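You operate a simulated robot arm through the tools that you are given. There is no shell and no other tool. Be economical: measure what you need, move in short steps, check, and stop when the job is done.

Carry out the task below with a simulated robot arm. There is one attempt and no reset: what you move stays moved.

TASK
Clamp the small motor in the green vice and brush the dirt off it.
Fine: use the blue wire brush and put it back; then wind the vice open and stand the motor on the turntable again. Set down upright: small motor, blue wire brush. What is to be rubbed or washed off counts as gone when no trace of it is left.

The check looks at the end state, three seconds after you hand in, the way a careful person would. Anything else that was tipped, shoved, dropped, spilled or broken makes it a failure.

THE ROBOT
A 6-joint arm with a two-finger parallel gripper, fixed in place. Base frame: the origin is at the foot of the arm, x ahead of it, y to its left, z up; the work surface is at about z = 820. Readings come in mm, rad, newtons and seconds.
With the tool pointing down near the work surface it reaches from about 240 to 640 mm from the base axis. Its first joint turns from -1.152 to 1.152 rad. Payload 2.7 kg.
The TCP is the grasp point between the finger pads, 23 mm short of the fingertips. In the tool frame z runs along the fingers and y along their closing line. The gripper opens to 94 mm. The fingers are 38 mm wide and 10 mm thick; the gripper's body (54 by 96 mm) begins 39 mm behind the TCP.
Orientation is that of the tool frame in the base frame, as a unit quaternion [x, y, z, w]. With the fingers straight down and closing along the base's y, the tool's x points along the base's -x, its y along +y and its z along -z.

THE INTERFACE
- The arm moves only by the tool servo_tool. Its argument "rows" is a list of rows, each an object (a shift or turn left out is 0, a gripper value left out holds the last) with "linear": the shift along the base's x, y, z in mm, a list of three; "rotation": the turn, a rotation vector about the base's x, y, z in rad, a list of three. In form: [{"linear": [x, y, z], "rotation": [rx, ry, rz]}, ...]. A call has 1 to 8 rows; each row shifts and turns the commanded pose from where the row before left it. "grip" is the finger opening in mm, from 0 to 94, set as the call begins (left out, the last holds). A row lasts 0.2 s, in which the tool goes at most 50 mm and 0.15 rad; a call with a longer step from one row to the next is refused whole, and so is a gripper value outside its range. Where a pose cannot be reached the arm comes as near as it can. A force on the tool above 40 N (or 10 N above the force at the start of the call, whichever is more), or a blocked arm, ends the call early, and 0.2 s more pass. The fingers move at their own pace (about 45 mm/s each) and stop on an object; they squeeze with about 38 N. The grip force told is the motor's: it shows also when the fingers shut on nothing. Time passes only in rows, and 0.2 s behind the last, so rows that do not move let the fingers close. It gives the time, the measured TCP pose, the force on the tool (base axes), the opening and the grip force at its end, in the units of the frame above (readings bear some noise), with the torque about the TCP (base axes, N m) and any sound that the robot's microphone picked up, and new pictures: "views" is both (left out), scene, wrist or none.
- Cameras (640 x 400 px; columns grow to the right, rows downward): "scene" is fixed at [63.6, -421, 1415.2]; the picture's right is [0.87, -0.49, 0.00], its down [-0.22, -0.40, -0.89] and it looks along [0.43, 0.78, -0.46] (base axes); focal length 345 px, centre (320, 200). "wrist" rides on the gripper at [87, 16, -74] in the tool frame; the picture's right is [-0.18, 0.98, 0.00], its down [-0.58, -0.11, -0.81] and it looks along [-0.79, -0.15, 0.59] (tool axes); focal length 243 px, centre (320, 200).
- locate(camera, pixels): for up to 12 pixels [column, row] of the newest picture of that camera ("zoom" is the newest enlarged one), the place [x, y, z] in the base frame of the surface seen there, good to about 2 mm. It takes no simulated time.
- close_up(camera, box): a new picture of the part [left, top, right, bottom] of that camera's present view, enlarged. It takes no simulated time.
- job_done(): hands the job in; it is judged then, once.

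Work in short steps. Measure before you move; look again where a grasp or a placing could have gone wrong, and mend it. You have 80 turns and 200 pictures in all, those below and enlarged ones among them. Open the gripper and draw the arm clear of the work before you hand the job in, unless the task says otherwise; then end with one line.

The tools are called as name(argument=value, ...) on one line, values as JSON. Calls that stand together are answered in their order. servo_tool: Moves the arm, as the interface text tells. Its arguments: {"type":"object","properties":{"rows":{"type":"array","items":{"type":"object","properties":{"linear":{"type":"array","items":{"type":"number"}},"rotation":{"type":"array","items":{"type":"number"}}}}},"grip":{"type":"number"},"views":{"type":"string","enum":["both","scene","wrist","none"]}},"required":["rows"]} The other tools are called the same way: locate (camera, pixels) gives the place of the surface under pixels of a picture; close_up (camera, box) takes an enlarged picture of a part of a camera's view; job_done () hands the job in.

At the start:

```text
time_s: 0.0
tool_pos: [296.0, 216.4, 1133.8]
tcp_rot: [0.0, 1.0, 0.001, -0.001]
contact_force: [0.1, 0.6, -0.5]
wrist_torque: [0.0, -0.01, 0.0]
grip_width: 94.1
grip_force: 0.0
```

scene: 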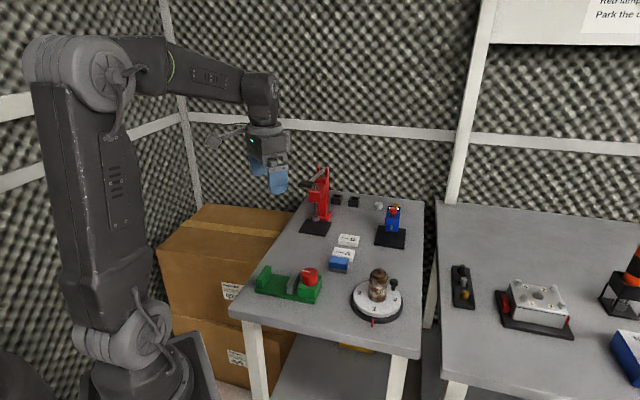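
wrist: 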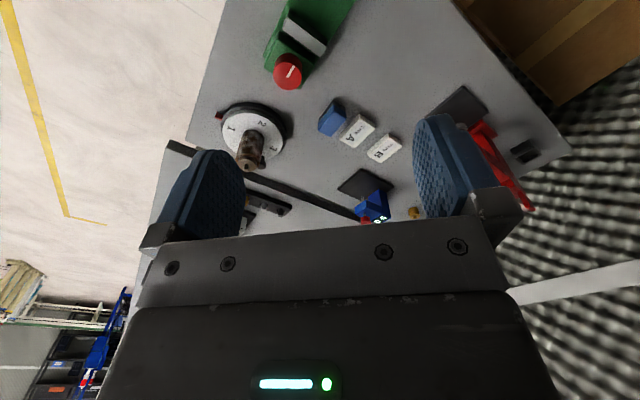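

The scene shows the vice (290,283), turntable with motor (378,290), a blue thing at (393,220), and brushes near (340,260). I enlarge the pictures to identify them.

close_up(camera="scene", box=[240, 230, 420, 340])

close_up(camera="scene", box=[290, 160, 430, 250])

close_up(camera="scene", box=[430, 0, 640, 340])

close_up(camera="wrist", box=[200, 0, 420, 230])

```text
3.56 times, centred on (330, 285) of scene
```

zoom: 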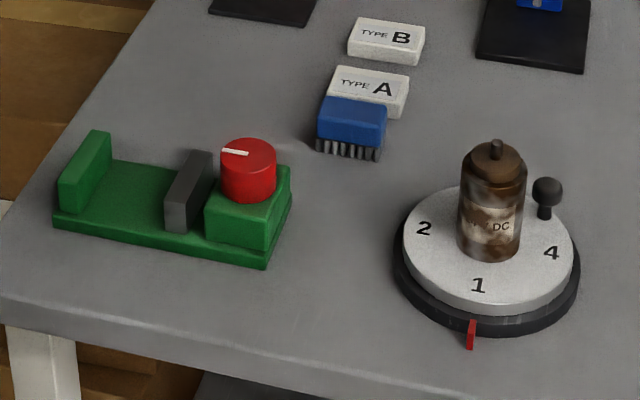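

```text
4.44 times, centred on (360, 205) of scene
```

zoom: 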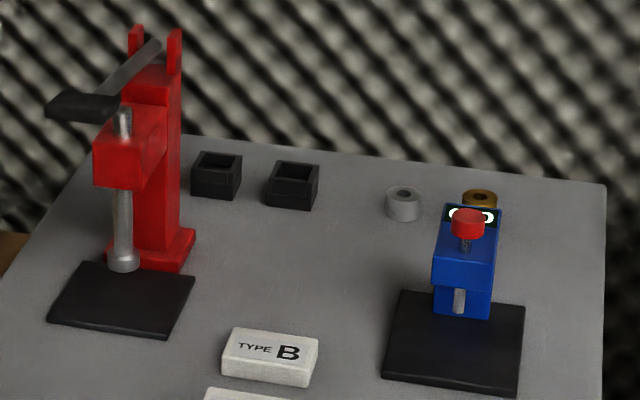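

```text
1.18 times, centred on (535, 170) of scene
```

zoom: 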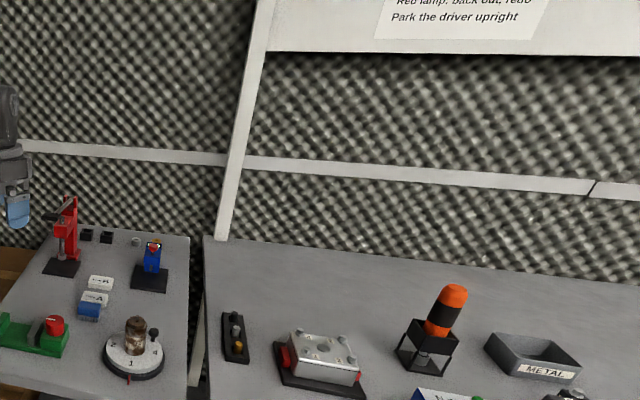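

```text
1.74 times, centred on (310, 115) of wrist
```

zoom: 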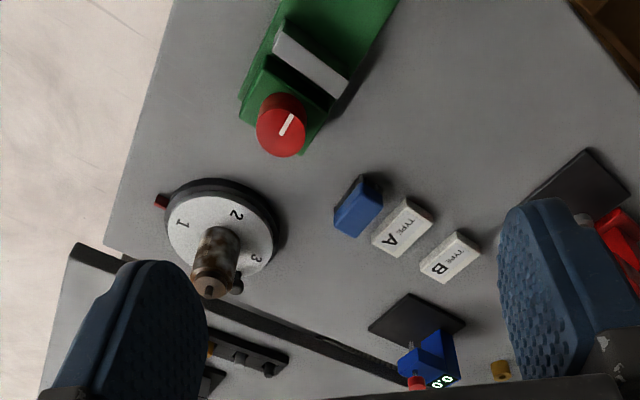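

Now I measure the vice, motor and brush; scene-camera pixels are used directly.

close_up(camera="scene", box=[250, 240, 330, 310])

locate(camera="scene", pixels=[[379, 271], [379, 274], [378, 284], [377, 300], [370, 290], [386, 290], [352, 300], [400, 298], [374, 316], [394, 283], [372, 324]])

locate(camera="wrist", pixels=[[287, 71], [285, 64], [305, 38], [300, 20], [325, 45], [332, 116], [322, 122], [340, 98], [350, 130], [385, 148], [265, 65], [330, 10]])

```text
5.71 times, centred on (290, 275) of scene
```

zoom: 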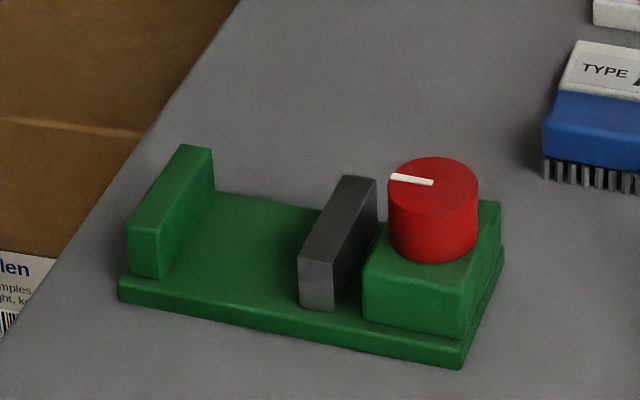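

```text
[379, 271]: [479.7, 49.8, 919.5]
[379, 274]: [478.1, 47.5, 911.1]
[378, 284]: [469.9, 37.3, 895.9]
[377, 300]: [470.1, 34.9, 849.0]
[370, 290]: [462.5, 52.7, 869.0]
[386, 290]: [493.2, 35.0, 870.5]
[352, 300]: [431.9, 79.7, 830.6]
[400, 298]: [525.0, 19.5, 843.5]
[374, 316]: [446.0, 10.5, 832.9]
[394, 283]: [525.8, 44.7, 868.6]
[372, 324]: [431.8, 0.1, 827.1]
```

```text
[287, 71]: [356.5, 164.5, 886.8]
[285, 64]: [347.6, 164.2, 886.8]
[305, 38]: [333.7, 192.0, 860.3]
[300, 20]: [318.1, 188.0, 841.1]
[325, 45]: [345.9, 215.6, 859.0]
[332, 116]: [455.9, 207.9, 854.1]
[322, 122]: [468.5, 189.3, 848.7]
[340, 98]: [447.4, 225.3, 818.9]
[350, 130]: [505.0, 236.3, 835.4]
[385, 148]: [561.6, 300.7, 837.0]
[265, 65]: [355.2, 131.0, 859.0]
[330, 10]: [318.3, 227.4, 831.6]
```

Now I measure the vice in the zoomed picture.

locate(camera="zoom", pixels=[[165, 205], [200, 150], [215, 160], [160, 235], [205, 220], [345, 185], [375, 182], [302, 258], [333, 265], [318, 290], [260, 260], [433, 172]])

locate(camera="zoom", pixels=[[460, 175], [400, 178], [435, 205], [370, 275], [455, 290], [495, 210], [457, 362], [500, 260], [122, 285], [590, 105], [548, 130], [630, 125]])

close_up(camera="scene", box=[320, 225, 370, 280])

```text
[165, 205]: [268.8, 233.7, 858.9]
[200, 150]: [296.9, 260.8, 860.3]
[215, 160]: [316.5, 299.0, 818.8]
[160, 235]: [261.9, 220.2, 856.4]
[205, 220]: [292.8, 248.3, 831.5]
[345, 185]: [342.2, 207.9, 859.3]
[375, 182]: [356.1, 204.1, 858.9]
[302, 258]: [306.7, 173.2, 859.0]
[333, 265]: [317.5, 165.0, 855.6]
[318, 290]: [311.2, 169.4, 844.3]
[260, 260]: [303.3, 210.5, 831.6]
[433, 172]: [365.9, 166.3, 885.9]
```

```text
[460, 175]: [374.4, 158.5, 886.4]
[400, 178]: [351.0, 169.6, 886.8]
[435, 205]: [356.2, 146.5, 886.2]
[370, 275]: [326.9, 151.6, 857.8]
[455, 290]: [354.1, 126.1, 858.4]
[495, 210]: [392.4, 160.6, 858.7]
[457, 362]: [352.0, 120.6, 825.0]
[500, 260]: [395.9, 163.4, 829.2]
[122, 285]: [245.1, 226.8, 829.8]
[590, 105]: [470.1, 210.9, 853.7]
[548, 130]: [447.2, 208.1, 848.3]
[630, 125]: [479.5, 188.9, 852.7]
```

```text
7.27 times, centred on (345, 252) of scene
```

zoom: 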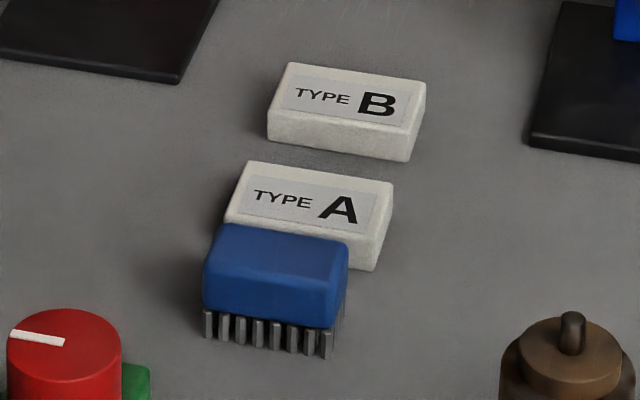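

I look closely at the motor (378,288) and at the brush to see where the dirt is.

close_up(camera="scene", box=[345, 262, 411, 328])

close_up(camera="wrist", box=[210, 90, 300, 180])

close_up(camera="scene", box=[540, 0, 640, 60])

```text
6.06 times, centred on (378, 295) of scene
```

zoom: 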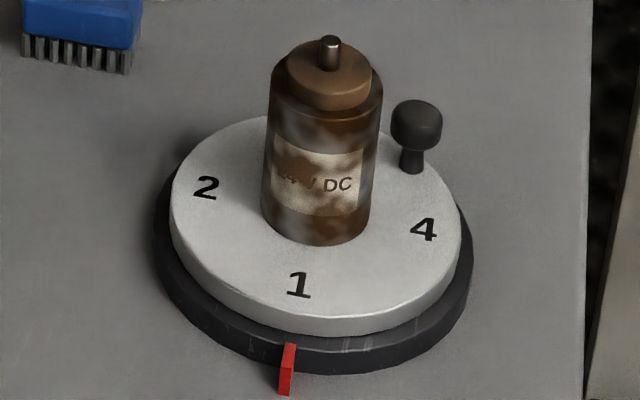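

```text
4.44 times, centred on (255, 135) of wrist
```

zoom: 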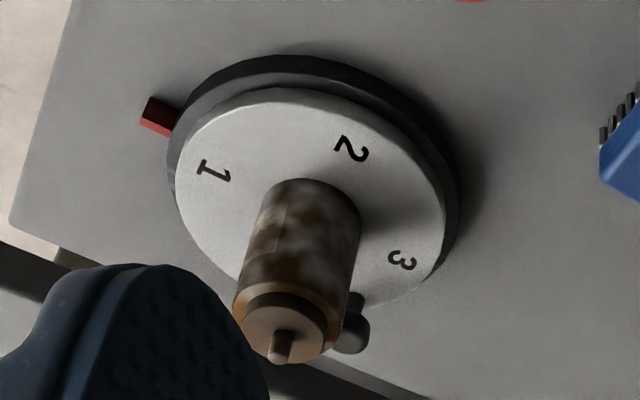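

```text
6.40 times, centred on (590, 30) of scene
```

zoom: 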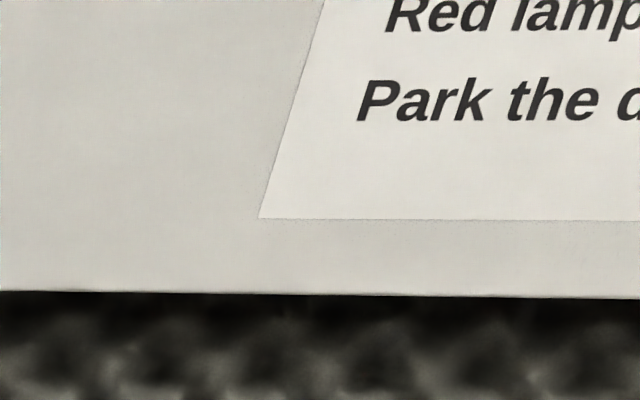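

I locate the motor's features and disc rim precisely with sub-pixel scene coordinates.

locate(camera="scene", pixels=[[379.8, 269], [379.3, 273.5], [379.5, 277], [372.5, 272.5], [386, 273], [369.9, 278], [388, 278], [369, 297], [385.5, 299], [377.5, 302], [354.2, 294], [401, 297]])

locate(camera="scene", pixels=[[379.5, 280.5], [377, 290], [377, 296], [368, 283], [372, 313], [393.7, 280], [345.7, 256], [333, 262], [348, 259], [331, 268], [345, 272], [340, 264]])

locate(camera="wrist", pixels=[[289, 60], [274, 72], [302, 72], [288, 86], [288, 72], [280, 62], [297, 62], [340, 10], [350, 5], [320, 2], [319, 127], [341, 104]])

```text
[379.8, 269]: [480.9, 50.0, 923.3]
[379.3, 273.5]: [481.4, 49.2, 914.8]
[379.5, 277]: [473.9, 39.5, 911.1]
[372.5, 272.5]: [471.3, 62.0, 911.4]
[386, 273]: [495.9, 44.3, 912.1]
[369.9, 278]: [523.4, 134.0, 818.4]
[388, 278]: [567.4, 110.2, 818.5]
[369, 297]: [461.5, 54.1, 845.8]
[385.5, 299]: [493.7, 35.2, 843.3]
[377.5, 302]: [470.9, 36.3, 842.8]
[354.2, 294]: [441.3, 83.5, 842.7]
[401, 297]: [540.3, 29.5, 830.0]
```

```text
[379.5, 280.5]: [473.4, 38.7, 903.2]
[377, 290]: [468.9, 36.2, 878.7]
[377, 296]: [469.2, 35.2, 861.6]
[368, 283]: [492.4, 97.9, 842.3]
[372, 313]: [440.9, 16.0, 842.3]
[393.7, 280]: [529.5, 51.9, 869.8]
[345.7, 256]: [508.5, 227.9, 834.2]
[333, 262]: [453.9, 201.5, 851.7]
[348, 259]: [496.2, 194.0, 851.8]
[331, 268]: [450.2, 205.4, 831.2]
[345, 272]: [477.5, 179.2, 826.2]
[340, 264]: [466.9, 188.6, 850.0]
```

```text
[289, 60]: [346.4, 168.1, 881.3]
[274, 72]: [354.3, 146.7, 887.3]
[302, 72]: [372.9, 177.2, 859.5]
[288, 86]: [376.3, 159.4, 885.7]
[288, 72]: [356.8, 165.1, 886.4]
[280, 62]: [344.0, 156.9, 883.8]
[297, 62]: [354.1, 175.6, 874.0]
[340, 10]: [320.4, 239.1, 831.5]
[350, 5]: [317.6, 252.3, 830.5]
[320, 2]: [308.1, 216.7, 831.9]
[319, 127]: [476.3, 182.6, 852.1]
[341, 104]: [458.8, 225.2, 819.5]
```

The motor axis is about (481,50), radius ~19, body 842–908. I move above it and turn the gripper -45° so the fingers close across the vice's axis later.

servo_tool(rows=[{"linear": [23, -21, -10], "rotation": [0, 0, -0.098]}, {"linear": [23, -21, -10], "rotation": [0, 0, -0.098]}, {"linear": [23, -21, -10], "rotation": [0, 0, -0.098]}, {"linear": [23, -21, -10], "rotation": [0, 0, -0.098]}, {"linear": [23, -21, -15], "rotation": [0, 0, -0.098]}, {"linear": [23, -21, -15], "rotation": [0, 0, -0.098]}, {"linear": [23, -20, -15], "rotation": [0, 0, -0.098]}, {"linear": [24, -20, -15], "rotation": [0, 0, -0.099]}], grip=70)

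```text
time_s: 1.8
tool_pos: [481.2, 51.1, 1034.0]
tcp_rot: [0.382, 0.924, 0.0, 0.001]
contact_force: [0.4, 0.1, -0.4]
wrist_torque: [0.0, -0.02, 0.02]
grip_width: 70.2
grip_force: 0.0
```

scene: 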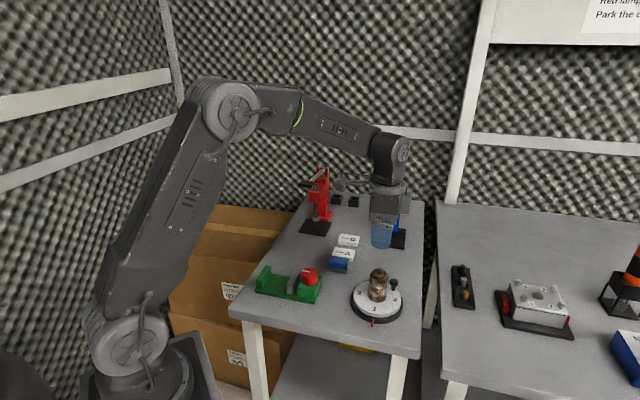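
wrist: 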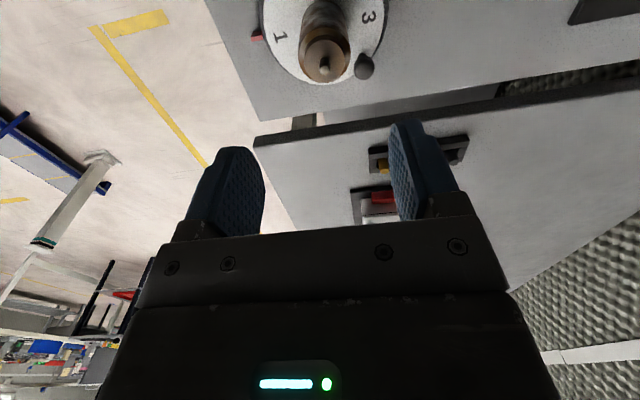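

The motor cap is at wrist (325,58), between the fingers. I check the axis with a few points.

locate(camera="wrist", pixels=[[324, 66], [305, 55], [345, 55], [325, 78], [325, 40], [364, 66], [325, 25]])

```text
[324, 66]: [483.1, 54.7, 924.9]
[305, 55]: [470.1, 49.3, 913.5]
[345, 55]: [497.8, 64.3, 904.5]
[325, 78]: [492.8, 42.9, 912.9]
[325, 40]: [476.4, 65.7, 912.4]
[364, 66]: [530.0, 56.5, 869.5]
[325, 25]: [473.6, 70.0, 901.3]
```

Cap centre is about (483,53). I centre there and descend to TCP z 900.

servo_tool(rows=[{"linear": [2, 2, -40]}, {"linear": [0, 0, -40]}, {"linear": [0, 0, -30]}, {"linear": [0, 0, -14]}, {"linear": [0, 0, -10]}])

```text
time_s: 3.0
tool_pos: [484.0, 50.7, 899.8]
tcp_rot: [0.382, 0.924, 0.001, 0.0]
contact_force: [0.3, -0.6, 0.4]
wrist_torque: [0.02, -0.02, -0.01]
grip_width: 70.2
grip_force: 0.0
```

scene: 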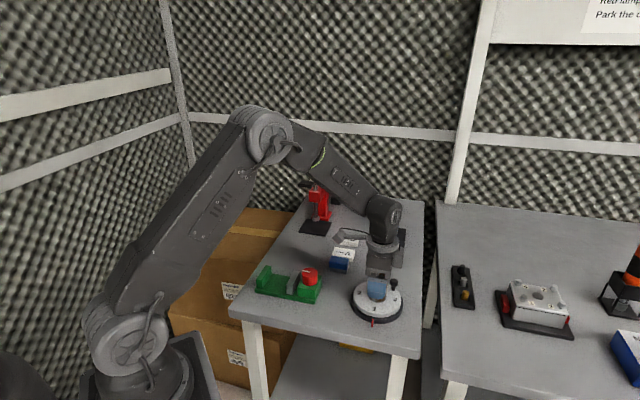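
wrist: 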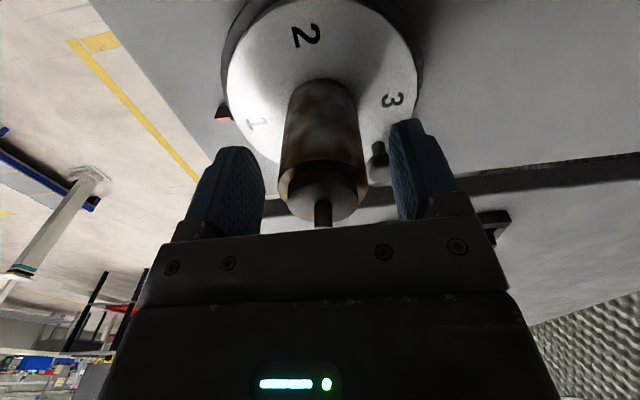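

The motor stands between the fingers (column 322). I close.

servo_tool(rows=[{}, {}, {}, {}], grip=20)

```text
time_s: 4.0
tool_pos: [483.8, 51.8, 899.8]
tcp_rot: [0.382, 0.924, 0.001, 0.0]
contact_force: [0.3, -0.5, 0.8]
wrist_torque: [-0.03, -0.03, 0.01]
grip_width: 41.5
grip_force: 37.8
```

scene: 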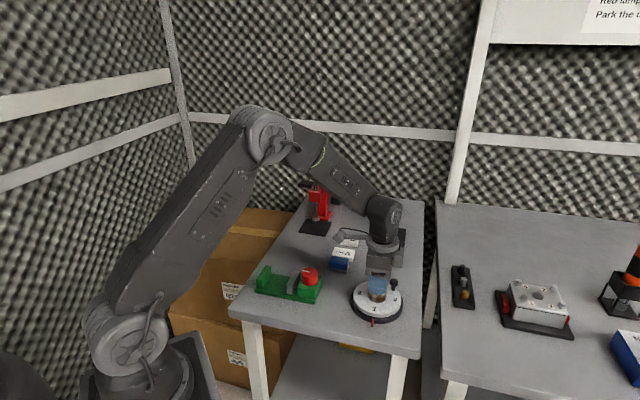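
wrist: 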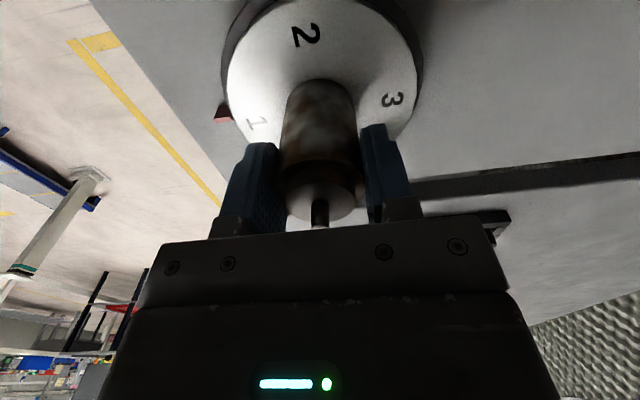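

Held at 41.5 mm. I lift to about z 1010, then travel to above the vice gap centre (300,216).

servo_tool(rows=[{"linear": [0, 0, 15]}, {"linear": [0, 0, 40]}, {"linear": [0, 0, 45]}, {"linear": [-30, 27, 10]}, {"linear": [-34, 30, 0]}, {"linear": [-34, 30, 0]}, {"linear": [-34, 30, 0]}, {"linear": [-34, 30, 0]}])

```text
time_s: 5.8
tool_pos: [315.5, 200.6, 1008.0]
tcp_rot: [0.382, 0.924, 0.0, 0.0]
contact_force: [0.0, -0.1, -3.4]
wrist_torque: [0.02, -0.01, -0.01]
grip_width: 41.2
grip_force: 38.0
```

scene: 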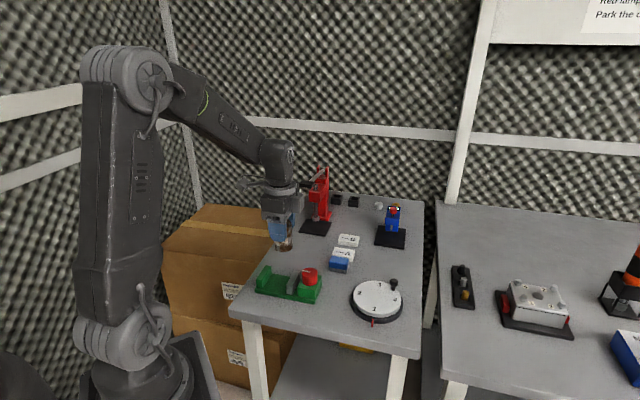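
wrist: 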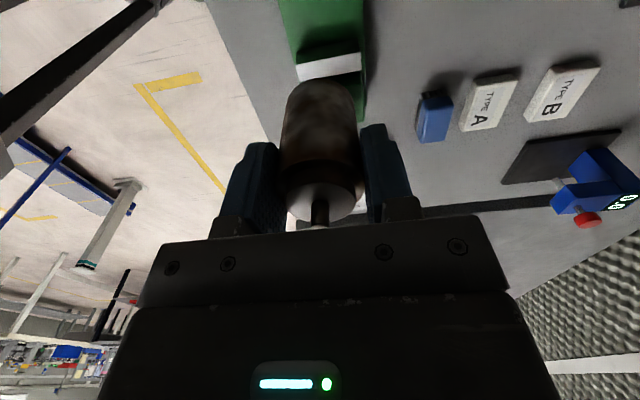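

From here I measure jaws (wrist (330,65); scene fixed jaw about (278,275)), the disc and the brush.

locate(camera="wrist", pixels=[[298, 68], [359, 62], [330, 57], [330, 72], [302, 40], [364, 30], [416, 142], [444, 140], [452, 110], [424, 108], [435, 95], [424, 93]])

close_up(camera="scene", box=[250, 255, 330, 305])

locate(camera="scene", pixels=[[354.5, 294], [400, 297], [378, 281], [376, 313], [366, 293], [378, 294]])

```text
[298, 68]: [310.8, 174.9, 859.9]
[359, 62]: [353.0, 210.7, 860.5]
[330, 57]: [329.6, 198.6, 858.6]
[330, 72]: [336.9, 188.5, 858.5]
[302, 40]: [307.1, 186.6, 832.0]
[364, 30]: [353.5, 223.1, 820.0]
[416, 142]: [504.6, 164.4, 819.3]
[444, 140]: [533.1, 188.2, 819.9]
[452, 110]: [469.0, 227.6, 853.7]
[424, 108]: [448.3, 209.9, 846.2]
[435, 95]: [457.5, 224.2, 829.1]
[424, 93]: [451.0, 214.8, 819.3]
```

```text
8.00 times, centred on (290, 280) of scene
```

zoom: 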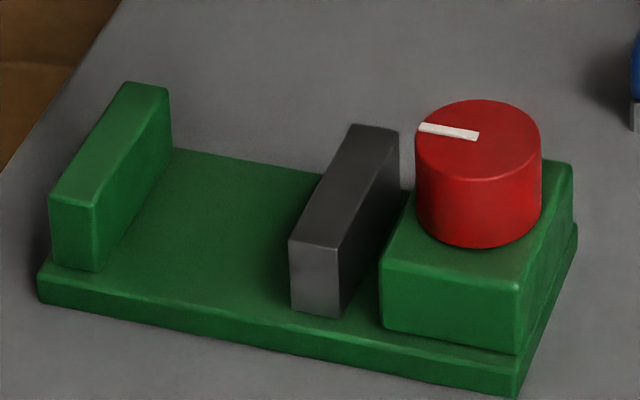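

```text
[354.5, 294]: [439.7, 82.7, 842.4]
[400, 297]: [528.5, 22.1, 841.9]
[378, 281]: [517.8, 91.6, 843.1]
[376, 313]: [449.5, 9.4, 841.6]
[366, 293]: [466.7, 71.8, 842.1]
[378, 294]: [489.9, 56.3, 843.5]
```

locate(camera="zoom", pixels=[[97, 200], [165, 92], [132, 86], [55, 190], [96, 262], [110, 190], [160, 112], [122, 220], [360, 130], [290, 240], [180, 160], [385, 135]])

locate(camera="zoom", pixels=[[478, 104], [420, 135], [536, 140], [478, 178], [478, 136], [385, 265], [515, 290], [570, 170], [345, 250], [520, 345]])

```text
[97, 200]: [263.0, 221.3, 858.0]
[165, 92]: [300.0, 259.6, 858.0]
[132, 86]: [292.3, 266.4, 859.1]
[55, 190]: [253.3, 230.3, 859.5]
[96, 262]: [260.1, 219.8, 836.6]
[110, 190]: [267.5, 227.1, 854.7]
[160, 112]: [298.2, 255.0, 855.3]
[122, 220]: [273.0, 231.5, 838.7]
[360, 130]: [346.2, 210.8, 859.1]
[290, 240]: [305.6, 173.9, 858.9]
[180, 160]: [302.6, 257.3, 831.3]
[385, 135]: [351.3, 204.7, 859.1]
```

```text
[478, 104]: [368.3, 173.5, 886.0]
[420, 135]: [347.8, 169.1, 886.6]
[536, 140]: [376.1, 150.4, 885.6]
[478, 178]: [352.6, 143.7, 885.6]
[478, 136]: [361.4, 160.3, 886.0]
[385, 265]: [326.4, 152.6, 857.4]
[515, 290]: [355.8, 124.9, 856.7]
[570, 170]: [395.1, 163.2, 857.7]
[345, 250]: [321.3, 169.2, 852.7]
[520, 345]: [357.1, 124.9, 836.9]
```

Fixed jaw face at u≈29, moving jaw at u≈94.5 along the vice axis; gap centre with TCP (304,214.6). I move there and lower to TCP z 912.

servo_tool(rows=[{"linear": [-6, 7, 0]}, {"linear": [-6, 7, 0]}, {"linear": [0, 0, -35]}, {"linear": [0, 0, -35]}, {"linear": [0, 0, -26]}])

```text
time_s: 7.0
tool_pos: [304.6, 214.4, 913.5]
tcp_rot: [0.382, 0.924, 0.002, 0.001]
contact_force: [-0.8, -0.2, -3.6]
wrist_torque: [0.01, -0.01, 0.0]
grip_width: 41.5
grip_force: 38.3
```

scene: 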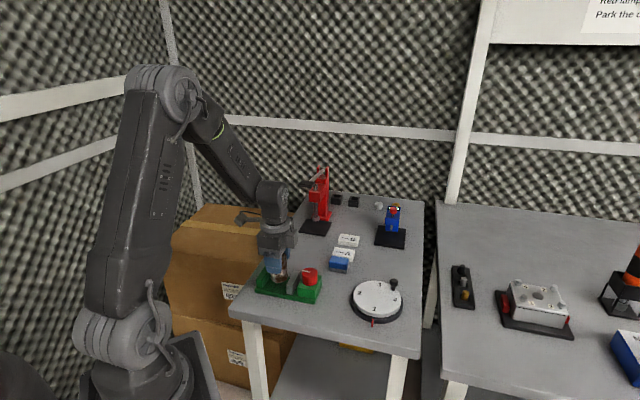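
wrist: 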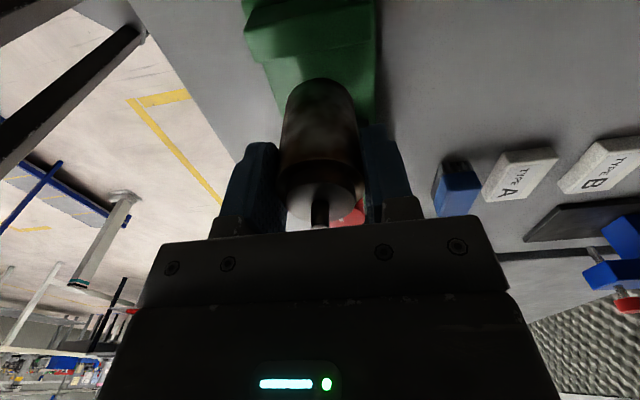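

The motor hangs in the gap clear of both jaws. I lower 23 mm in small steps to seat it on the vice bed.

servo_tool(rows=[{"linear": [0, 0, -12]}, {"linear": [0, 0, -6]}, {"linear": [0, 0, -3]}, {"linear": [0, 0, -2]}, {}])

close_up(camera="scene", box=[250, 235, 330, 305])

```text
time_s: 8.2
tool_pos: [305.5, 213.3, 889.6]
tcp_rot: [0.382, 0.924, 0.0, 0.001]
contact_force: [0.2, -0.4, -3.4]
wrist_torque: [0.05, 0.01, 0.01]
grip_width: 41.1
grip_force: 38.6
```

scene: 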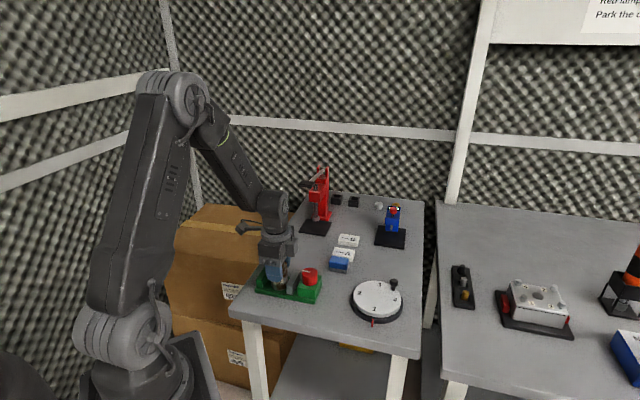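
wrist: 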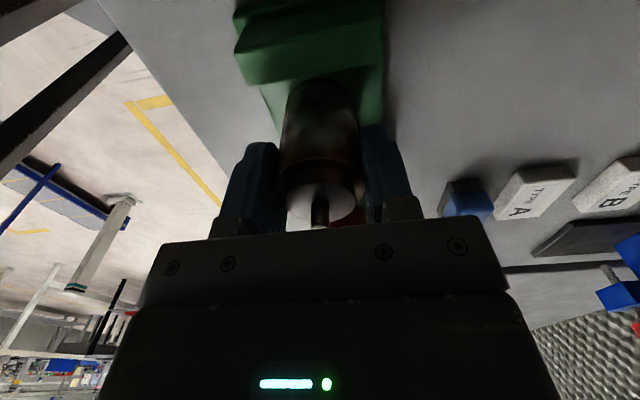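

```text
5.71 times, centred on (290, 270) of scene
```

zoom: 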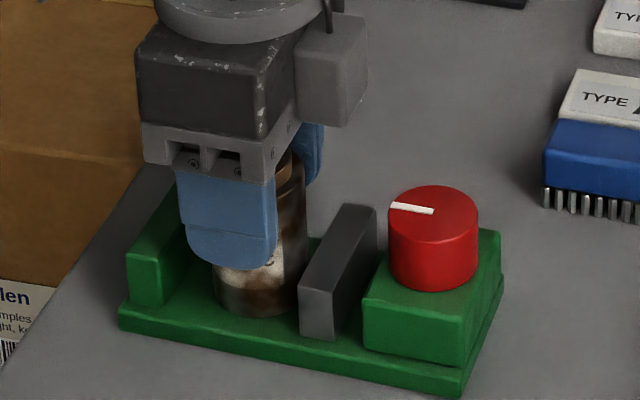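

Force still shows just the weight; I ease down 1 mm at a time until it drops.

servo_tool(rows=[{"linear": [0, 0, -1]}, {}], views="none")

servo_tool(rows=[{"linear": [0, 0, -1]}, {}], views="none")

```text
time_s: 8.8
tool_pos: [305.2, 214.0, 887.9]
tcp_rot: [0.382, 0.924, 0.001, 0.001]
contact_force: [-0.9, -0.3, 0.0]
wrist_torque: [-0.05, 0.08, 0.0]
grip_width: 41.2
grip_force: 38.4
```

```text
time_s: 9.4
tool_pos: [305.3, 213.5, 890.3]
tcp_rot: [0.383, 0.924, 0.001, 0.001]
contact_force: [-4.8, -8.6, 20.7]
wrist_torque: [-0.57, 0.38, 0.01]
grip_width: 41.2
grip_force: 38.2
```

Contact made. I relieve 1 mm, open, and rise.

servo_tool(rows=[{"linear": [0, 0, 1]}, {}], views="none")

servo_tool(rows=[{}, {}, {}, {"linear": [0, 0, 20]}, {"linear": [0, 0, 40]}, {"linear": [0, 0, 40]}], grip=70)

close_up(camera="scene", box=[250, 235, 330, 305])

```text
time_s: 10.0
tool_pos: [306.0, 214.1, 889.7]
tcp_rot: [0.381, 0.924, 0.001, 0.001]
contact_force: [0.1, -3.3, 4.0]
wrist_torque: [-0.26, 0.07, 0.09]
grip_width: 41.0
grip_force: 38.2
```

```text
time_s: 11.4
tool_pos: [305.5, 212.2, 989.9]
tcp_rot: [0.382, 0.924, 0.001, -0.001]
contact_force: [0.6, 0.5, 0.4]
wrist_torque: [0.0, -0.02, 0.0]
grip_width: 69.9
grip_force: 0.1
```

scene: 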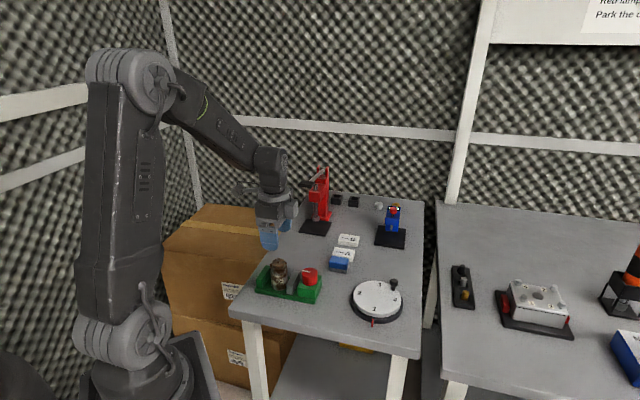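
wrist: 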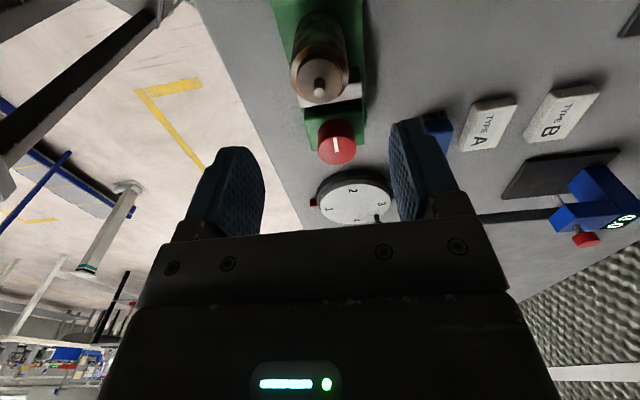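

```text
5.71 times, centred on (290, 270) of scene
```

zoom: 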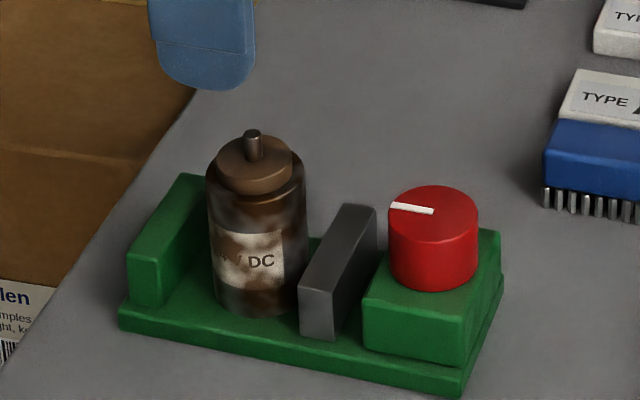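

The motor stands in the gap. Next I go over the knob, centre (361.5,159.5), opening 60, at TCP z 930 first.

servo_tool(rows=[{"linear": [28, -27, 0]}, {"linear": [28, -26, 0]}, {"linear": [0, 0, -30]}, {"linear": [0, 0, -30]}, {}], grip=60)

```text
time_s: 12.6
tool_pos: [360.1, 160.0, 931.2]
tcp_rot: [0.382, 0.924, 0.001, 0.0]
contact_force: [-0.1, 0.6, -0.3]
wrist_torque: [-0.01, -0.02, -0.03]
grip_width: 60.1
grip_force: 0.1
```

scene: 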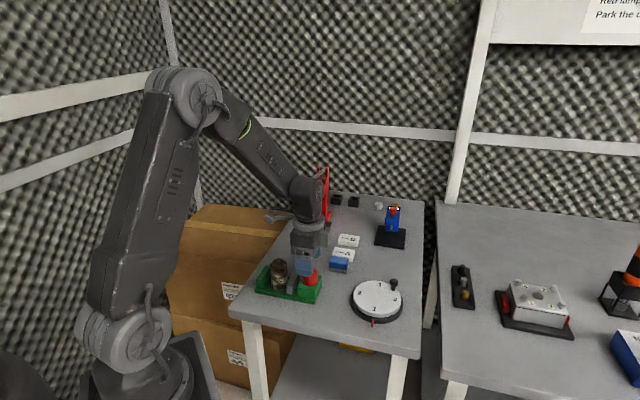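
wrist: 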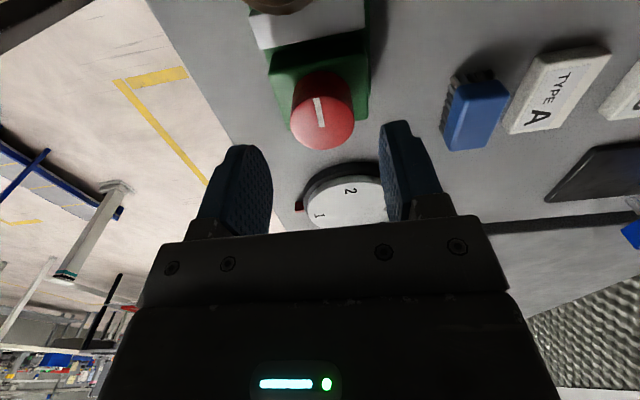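

Knob centred (col 323). I descend to TCP z 886 and grip.

servo_tool(rows=[{"linear": [1, 0, -20]}, {"linear": [0, 0, -20]}, {"linear": [0, 0, -5]}, {}], views="none")

servo_tool(rows=[{}, {}, {}, {}], grip=20)

```text
time_s: 13.6
tool_pos: [362.1, 160.2, 885.0]
tcp_rot: [0.382, 0.924, 0.001, 0.001]
contact_force: [-0.3, -0.6, 1.0]
wrist_torque: [0.02, 0.03, 0.01]
grip_width: 59.8
grip_force: 0.1
```

```text
time_s: 14.6
tool_pos: [362.6, 159.8, 885.7]
tcp_rot: [0.382, 0.924, 0.001, 0.001]
contact_force: [2.4, 2.5, -2.9]
wrist_torque: [-0.36, 0.26, 0.0]
grip_width: 37.7
grip_force: 45.3
```

scene: 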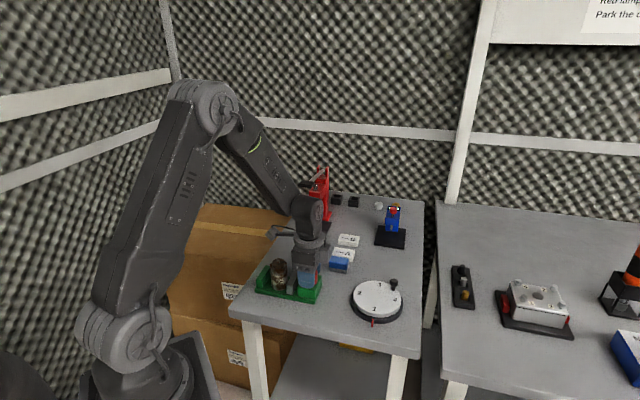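
wrist: 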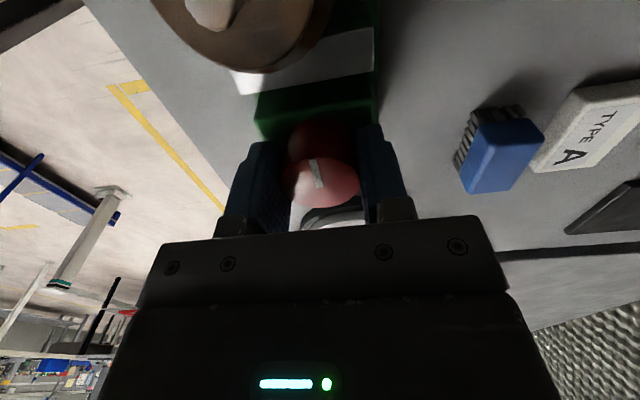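

Knob gripped at 37.7 mm. I turn clockwise (-z) by 1.04 rad and watch the jaw.

servo_tool(rows=[{"rotation": [0, 0, -0.13]}, {"rotation": [0, 0, -0.13]}, {"rotation": [0, 0, -0.13]}, {"rotation": [0, 0, -0.13]}, {"rotation": [0, 0, -0.13]}, {"rotation": [0, 0, -0.13]}, {"rotation": [0, 0, -0.13]}, {"rotation": [0, 0, -0.13]}])

close_up(camera="scene", box=[250, 235, 330, 305])

```text
time_s: 16.4
tool_pos: [363.6, 160.9, 886.0]
tcp_rot: [0.792, 0.61, 0.0, 0.001]
contact_force: [-8.6, -1.3, 27.1]
wrist_torque: [-0.26, 0.77, 0.02]
grip_width: 37.7
grip_force: 45.2
```

scene: 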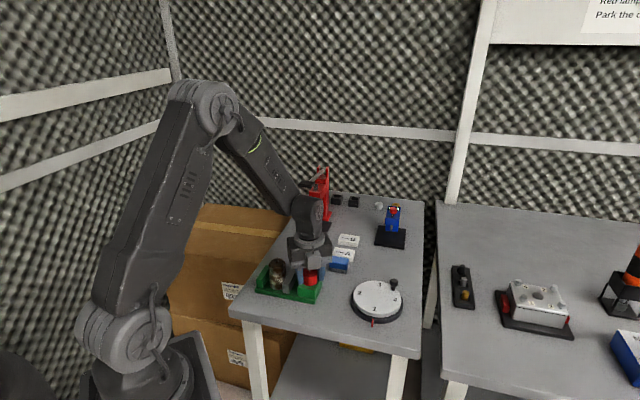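
wrist: 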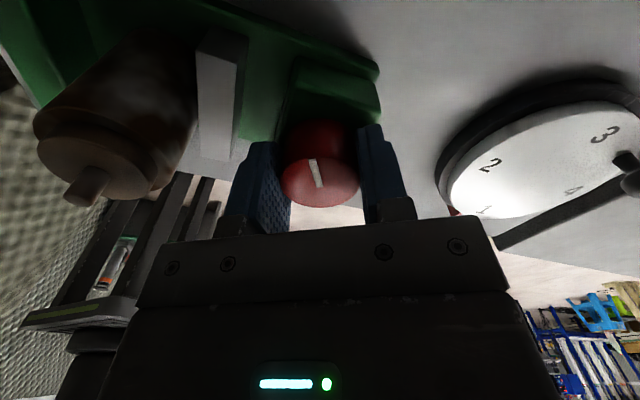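

```text
5.71 times, centred on (290, 270) of scene
```

zoom: 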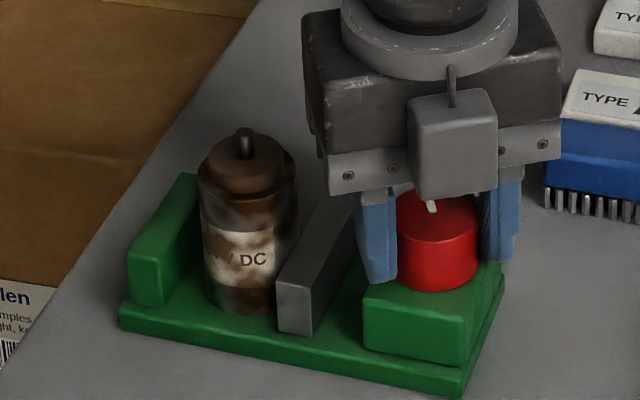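

Clockwise closes: the jaw moved and pushed the motor a little. I continue, with a tiny upward relief.

servo_tool(rows=[{"linear": [0, 0, 1], "rotation": [0, 0, -0.12]}, {"rotation": [0, 0, -0.12]}, {"rotation": [0, 0, -0.12]}, {"rotation": [0, 0, -0.12]}, {"rotation": [0, 0, -0.12]}, {"rotation": [0, 0, -0.12]}], views="none")

close_up(camera="scene", box=[250, 235, 330, 305])

```text
time_s: 17.8
tool_pos: [361.6, 161.1, 883.3]
tcp_rot: [0.949, 0.315, -0.002, -0.007]
contact_force: [-8.5, 7.5, 2.5]
wrist_torque: [-0.38, -0.51, -0.01]
grip_width: 37.9
grip_force: 45.6
out of reach, approached as far as the arm can: row 6
stopped in row 6: the force on the tool passed its limit at 67 N (the readings are from after the stop); the commanded pose is now the measured one
```

```text
5.71 times, centred on (290, 270) of scene
```

zoom: 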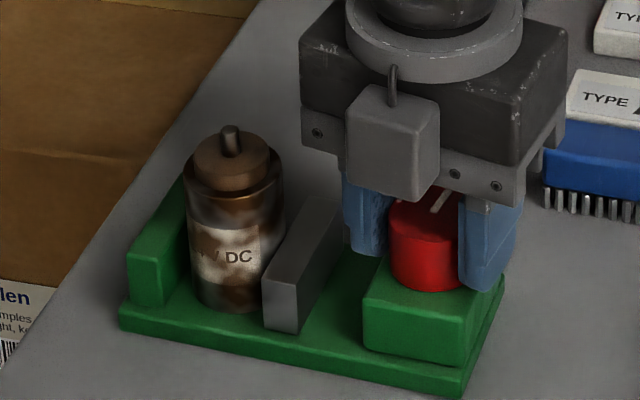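

The wrist limit is reached at yaw -143°. I release, lift slightly, and turn back about +2.9 rad for another stroke.

servo_tool(rows=[{}, {}, {"linear": [0, 0, 5]}, {"linear": [0, 0, 5]}, {"rotation": [0, 0, 0.145]}, {"rotation": [0, 0, 0.145]}, {"rotation": [0, 0, 0.145]}, {"rotation": [0, 0, 0.145]}], grip=60, views="none")

servo_tool(rows=[{"rotation": [0, 0, 0.145]}, {"rotation": [0, 0, 0.145]}, {"rotation": [0, 0, 0.145]}, {"rotation": [0, 0, 0.145]}, {"rotation": [0, 0, 0.145]}, {"rotation": [0, 0, 0.145]}, {"rotation": [0, 0, 0.145]}, {"rotation": [0, 0, 0.145]}], views="none")

servo_tool(rows=[{"rotation": [0, 0, 0.145]}, {"rotation": [0, 0, 0.145]}, {"rotation": [0, 0, 0.145]}, {"rotation": [0, 0, 0.145]}, {"rotation": [0, 0, 0.145]}, {"rotation": [0, 0, 0.145]}, {"rotation": [0, 0, 0.145]}, {"rotation": [0, 0, 0.145]}])

close_up(camera="scene", box=[250, 235, 330, 305])

```text
time_s: 19.6
tool_pos: [363.6, 159.8, 894.4]
tcp_rot: [0.819, 0.574, -0.005, -0.007]
contact_force: [-0.2, -0.1, 0.3]
wrist_torque: [0.01, 0.02, 0.02]
grip_width: 59.9
grip_force: 0.0
```

```text
time_s: 21.4
tool_pos: [362.9, 159.9, 893.7]
tcp_rot: [0.371, 0.929, -0.007, -0.002]
contact_force: [-0.7, -0.2, -0.4]
wrist_torque: [0.0, -0.01, 0.01]
grip_width: 59.9
grip_force: 0.1
```

```text
time_s: 23.2
tool_pos: [363.5, 160.2, 894.7]
tcp_rot: [-0.199, 0.98, -0.008, 0.001]
contact_force: [0.4, 0.1, -0.2]
wrist_torque: [0.03, -0.01, 0.01]
grip_width: 59.7
grip_force: 0.1
```

scene: 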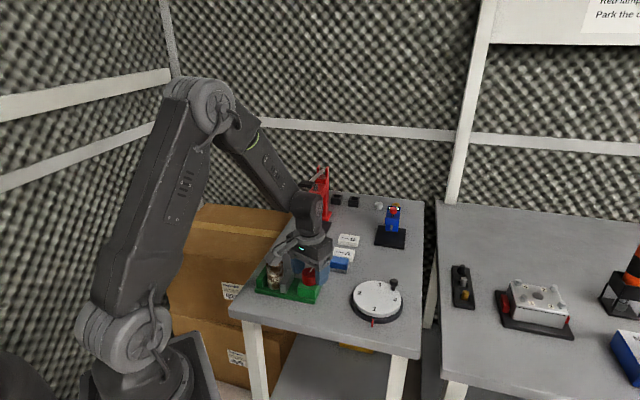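
wrist: 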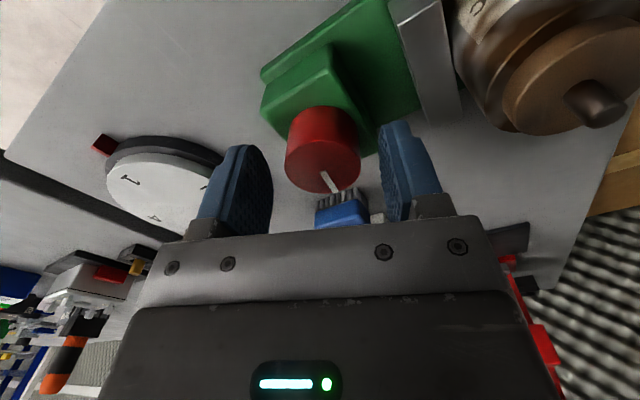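

```text
5.71 times, centred on (290, 270) of scene
```

zoom: 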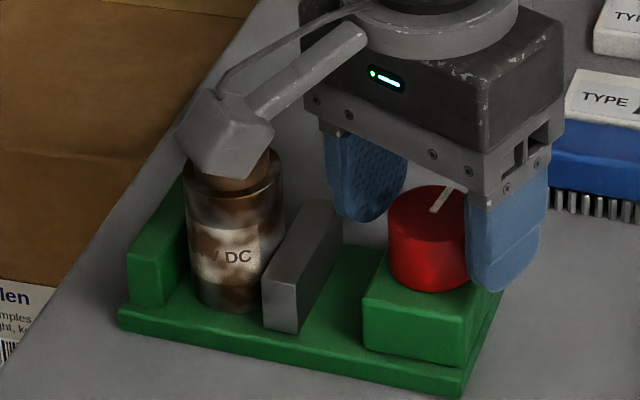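

No disturbance. I lower again to z 886, grip and wind further clockwise.

servo_tool(rows=[{"linear": [-1, 0, -8]}, {}], views="none")

servo_tool(rows=[{}, {}, {}, {"rotation": [0, 0, -0.12]}, {"rotation": [0, 0, -0.12]}, {"rotation": [0, 0, -0.12]}, {"rotation": [0, 0, -0.12]}, {"rotation": [0, 0, -0.12]}], grip=20, views="none")

close_up(camera="scene", box=[250, 235, 330, 305])

```text
time_s: 23.8
tool_pos: [362.7, 159.0, 886.3]
tcp_rot: [-0.199, 0.98, -0.007, 0.001]
contact_force: [-0.1, 0.3, 0.0]
wrist_torque: [0.0, 0.01, 0.01]
grip_width: 60.2
grip_force: 0.1
```

```text
time_s: 25.6
tool_pos: [362.2, 160.6, 886.8]
tcp_rot: [0.102, 0.995, -0.007, -0.002]
contact_force: [-3.7, 20.3, -16.2]
wrist_torque: [1.23, 0.08, 0.6]
grip_width: 38.0
grip_force: 45.4
```

```text
5.71 times, centred on (290, 270) of scene
```

zoom: 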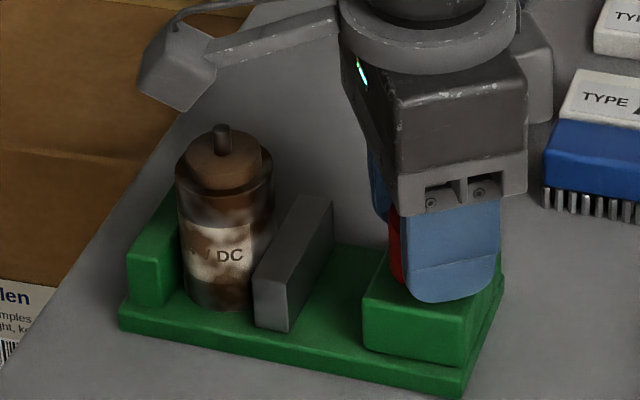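

Torque about z rose to 0.6 N m; the motor is almost on the fixed jaw. I turn a bit more.

servo_tool(rows=[{"rotation": [0, 0, -0.08]}, {"rotation": [0, 0, -0.08]}, {"rotation": [0, 0, -0.08]}], views="none")

close_up(camera="scene", box=[250, 235, 330, 305])

```text
time_s: 26.4
tool_pos: [363.5, 160.4, 888.3]
tcp_rot: [0.22, 0.975, -0.007, 0.0]
contact_force: [1.3, 13.5, -3.1]
wrist_torque: [1.1, -0.05, 0.61]
grip_width: 37.8
grip_force: 45.4
```

```text
5.71 times, centred on (290, 270) of scene
```

zoom: 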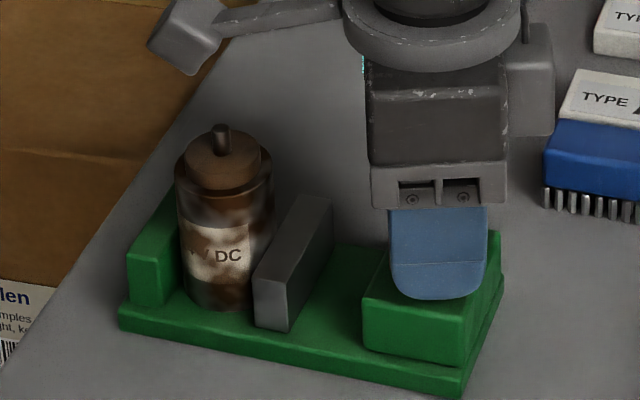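

The jaw no longer moves and the grip slips at 0.6 N m, so the motor is clamped. I release, rise and look.

servo_tool(rows=[{}, {}, {"linear": [0, 0, 30]}, {"linear": [0, 0, 45]}, {"linear": [20, 0, 45]}, {"linear": [30, 10, 0]}], grip=70)

close_up(camera="scene", box=[250, 235, 330, 305])

close_up(camera="scene", box=[320, 240, 365, 280])

```text
time_s: 27.8
tool_pos: [412.0, 170.7, 1007.9]
tcp_rot: [0.219, 0.976, -0.008, -0.002]
contact_force: [-0.6, 0.5, 0.5]
wrist_torque: [0.04, -0.03, -0.01]
grip_width: 69.9
grip_force: 0.0
```

scene: 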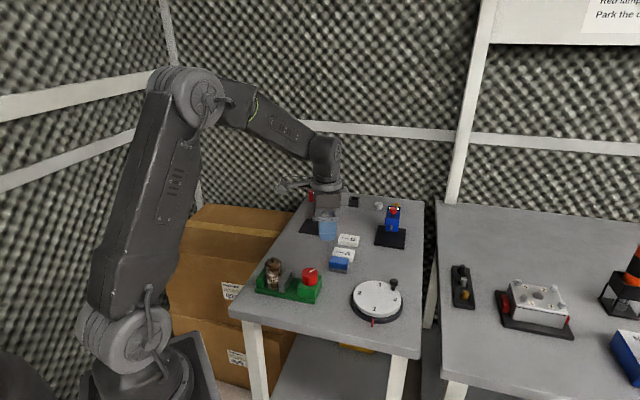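
wrist: 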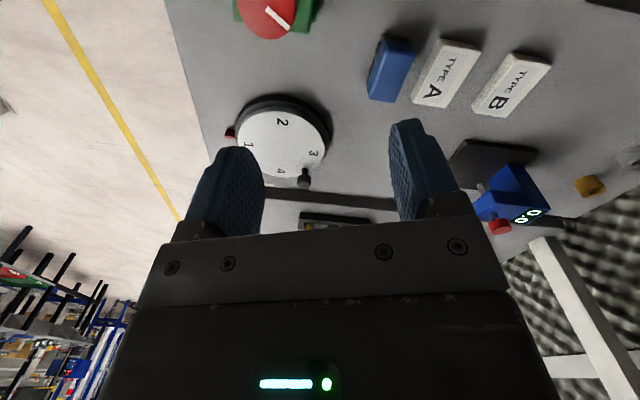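

```text
5.71 times, centred on (290, 270) of scene
```

zoom: 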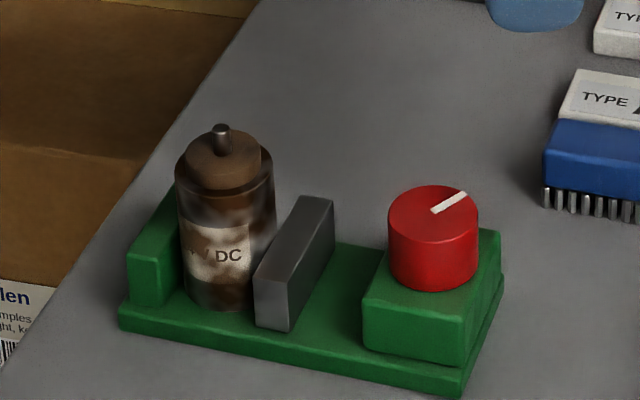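

```text
10.00 times, centred on (342, 260) of scene
```

zoom: 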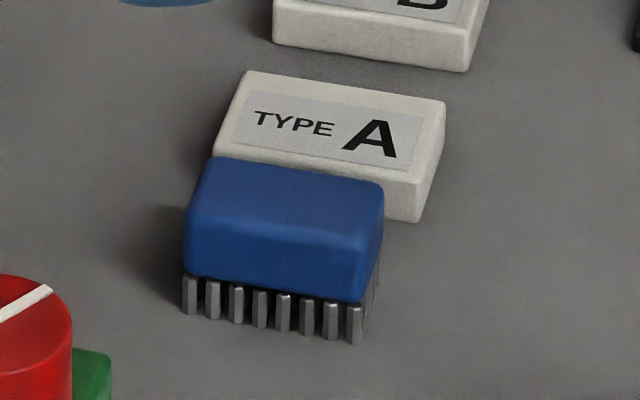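

I measure the brush in the enlargement.

locate(camera="zoom", pixels=[[215, 165], [378, 190], [355, 245], [197, 218], [285, 205], [215, 260], [345, 285], [190, 305], [355, 335], [372, 250], [230, 200]])

locate(camera="wrist", pixels=[[391, 52], [383, 42], [412, 47], [401, 100], [371, 95], [397, 75], [378, 70], [406, 72], [444, 70], [412, 100]])

close_up(camera="wrist", box=[340, 20, 480, 120])

```text
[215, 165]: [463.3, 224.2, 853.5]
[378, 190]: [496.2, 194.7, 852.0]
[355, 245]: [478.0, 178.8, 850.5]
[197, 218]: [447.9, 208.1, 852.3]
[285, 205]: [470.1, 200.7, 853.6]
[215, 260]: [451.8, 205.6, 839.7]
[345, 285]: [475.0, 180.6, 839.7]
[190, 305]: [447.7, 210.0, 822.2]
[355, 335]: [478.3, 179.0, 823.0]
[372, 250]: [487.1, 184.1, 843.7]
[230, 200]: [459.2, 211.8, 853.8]
```

```text
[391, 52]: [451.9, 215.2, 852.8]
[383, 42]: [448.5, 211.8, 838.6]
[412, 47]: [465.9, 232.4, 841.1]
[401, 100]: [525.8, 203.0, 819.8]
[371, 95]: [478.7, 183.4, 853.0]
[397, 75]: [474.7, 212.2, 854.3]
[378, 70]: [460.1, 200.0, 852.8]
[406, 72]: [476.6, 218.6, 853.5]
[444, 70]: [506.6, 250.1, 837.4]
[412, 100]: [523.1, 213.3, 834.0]
```

```text
4.00 times, centred on (410, 70) of wrist
```

zoom: 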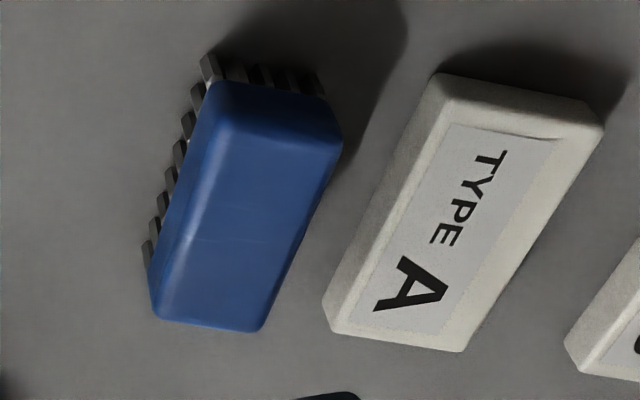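

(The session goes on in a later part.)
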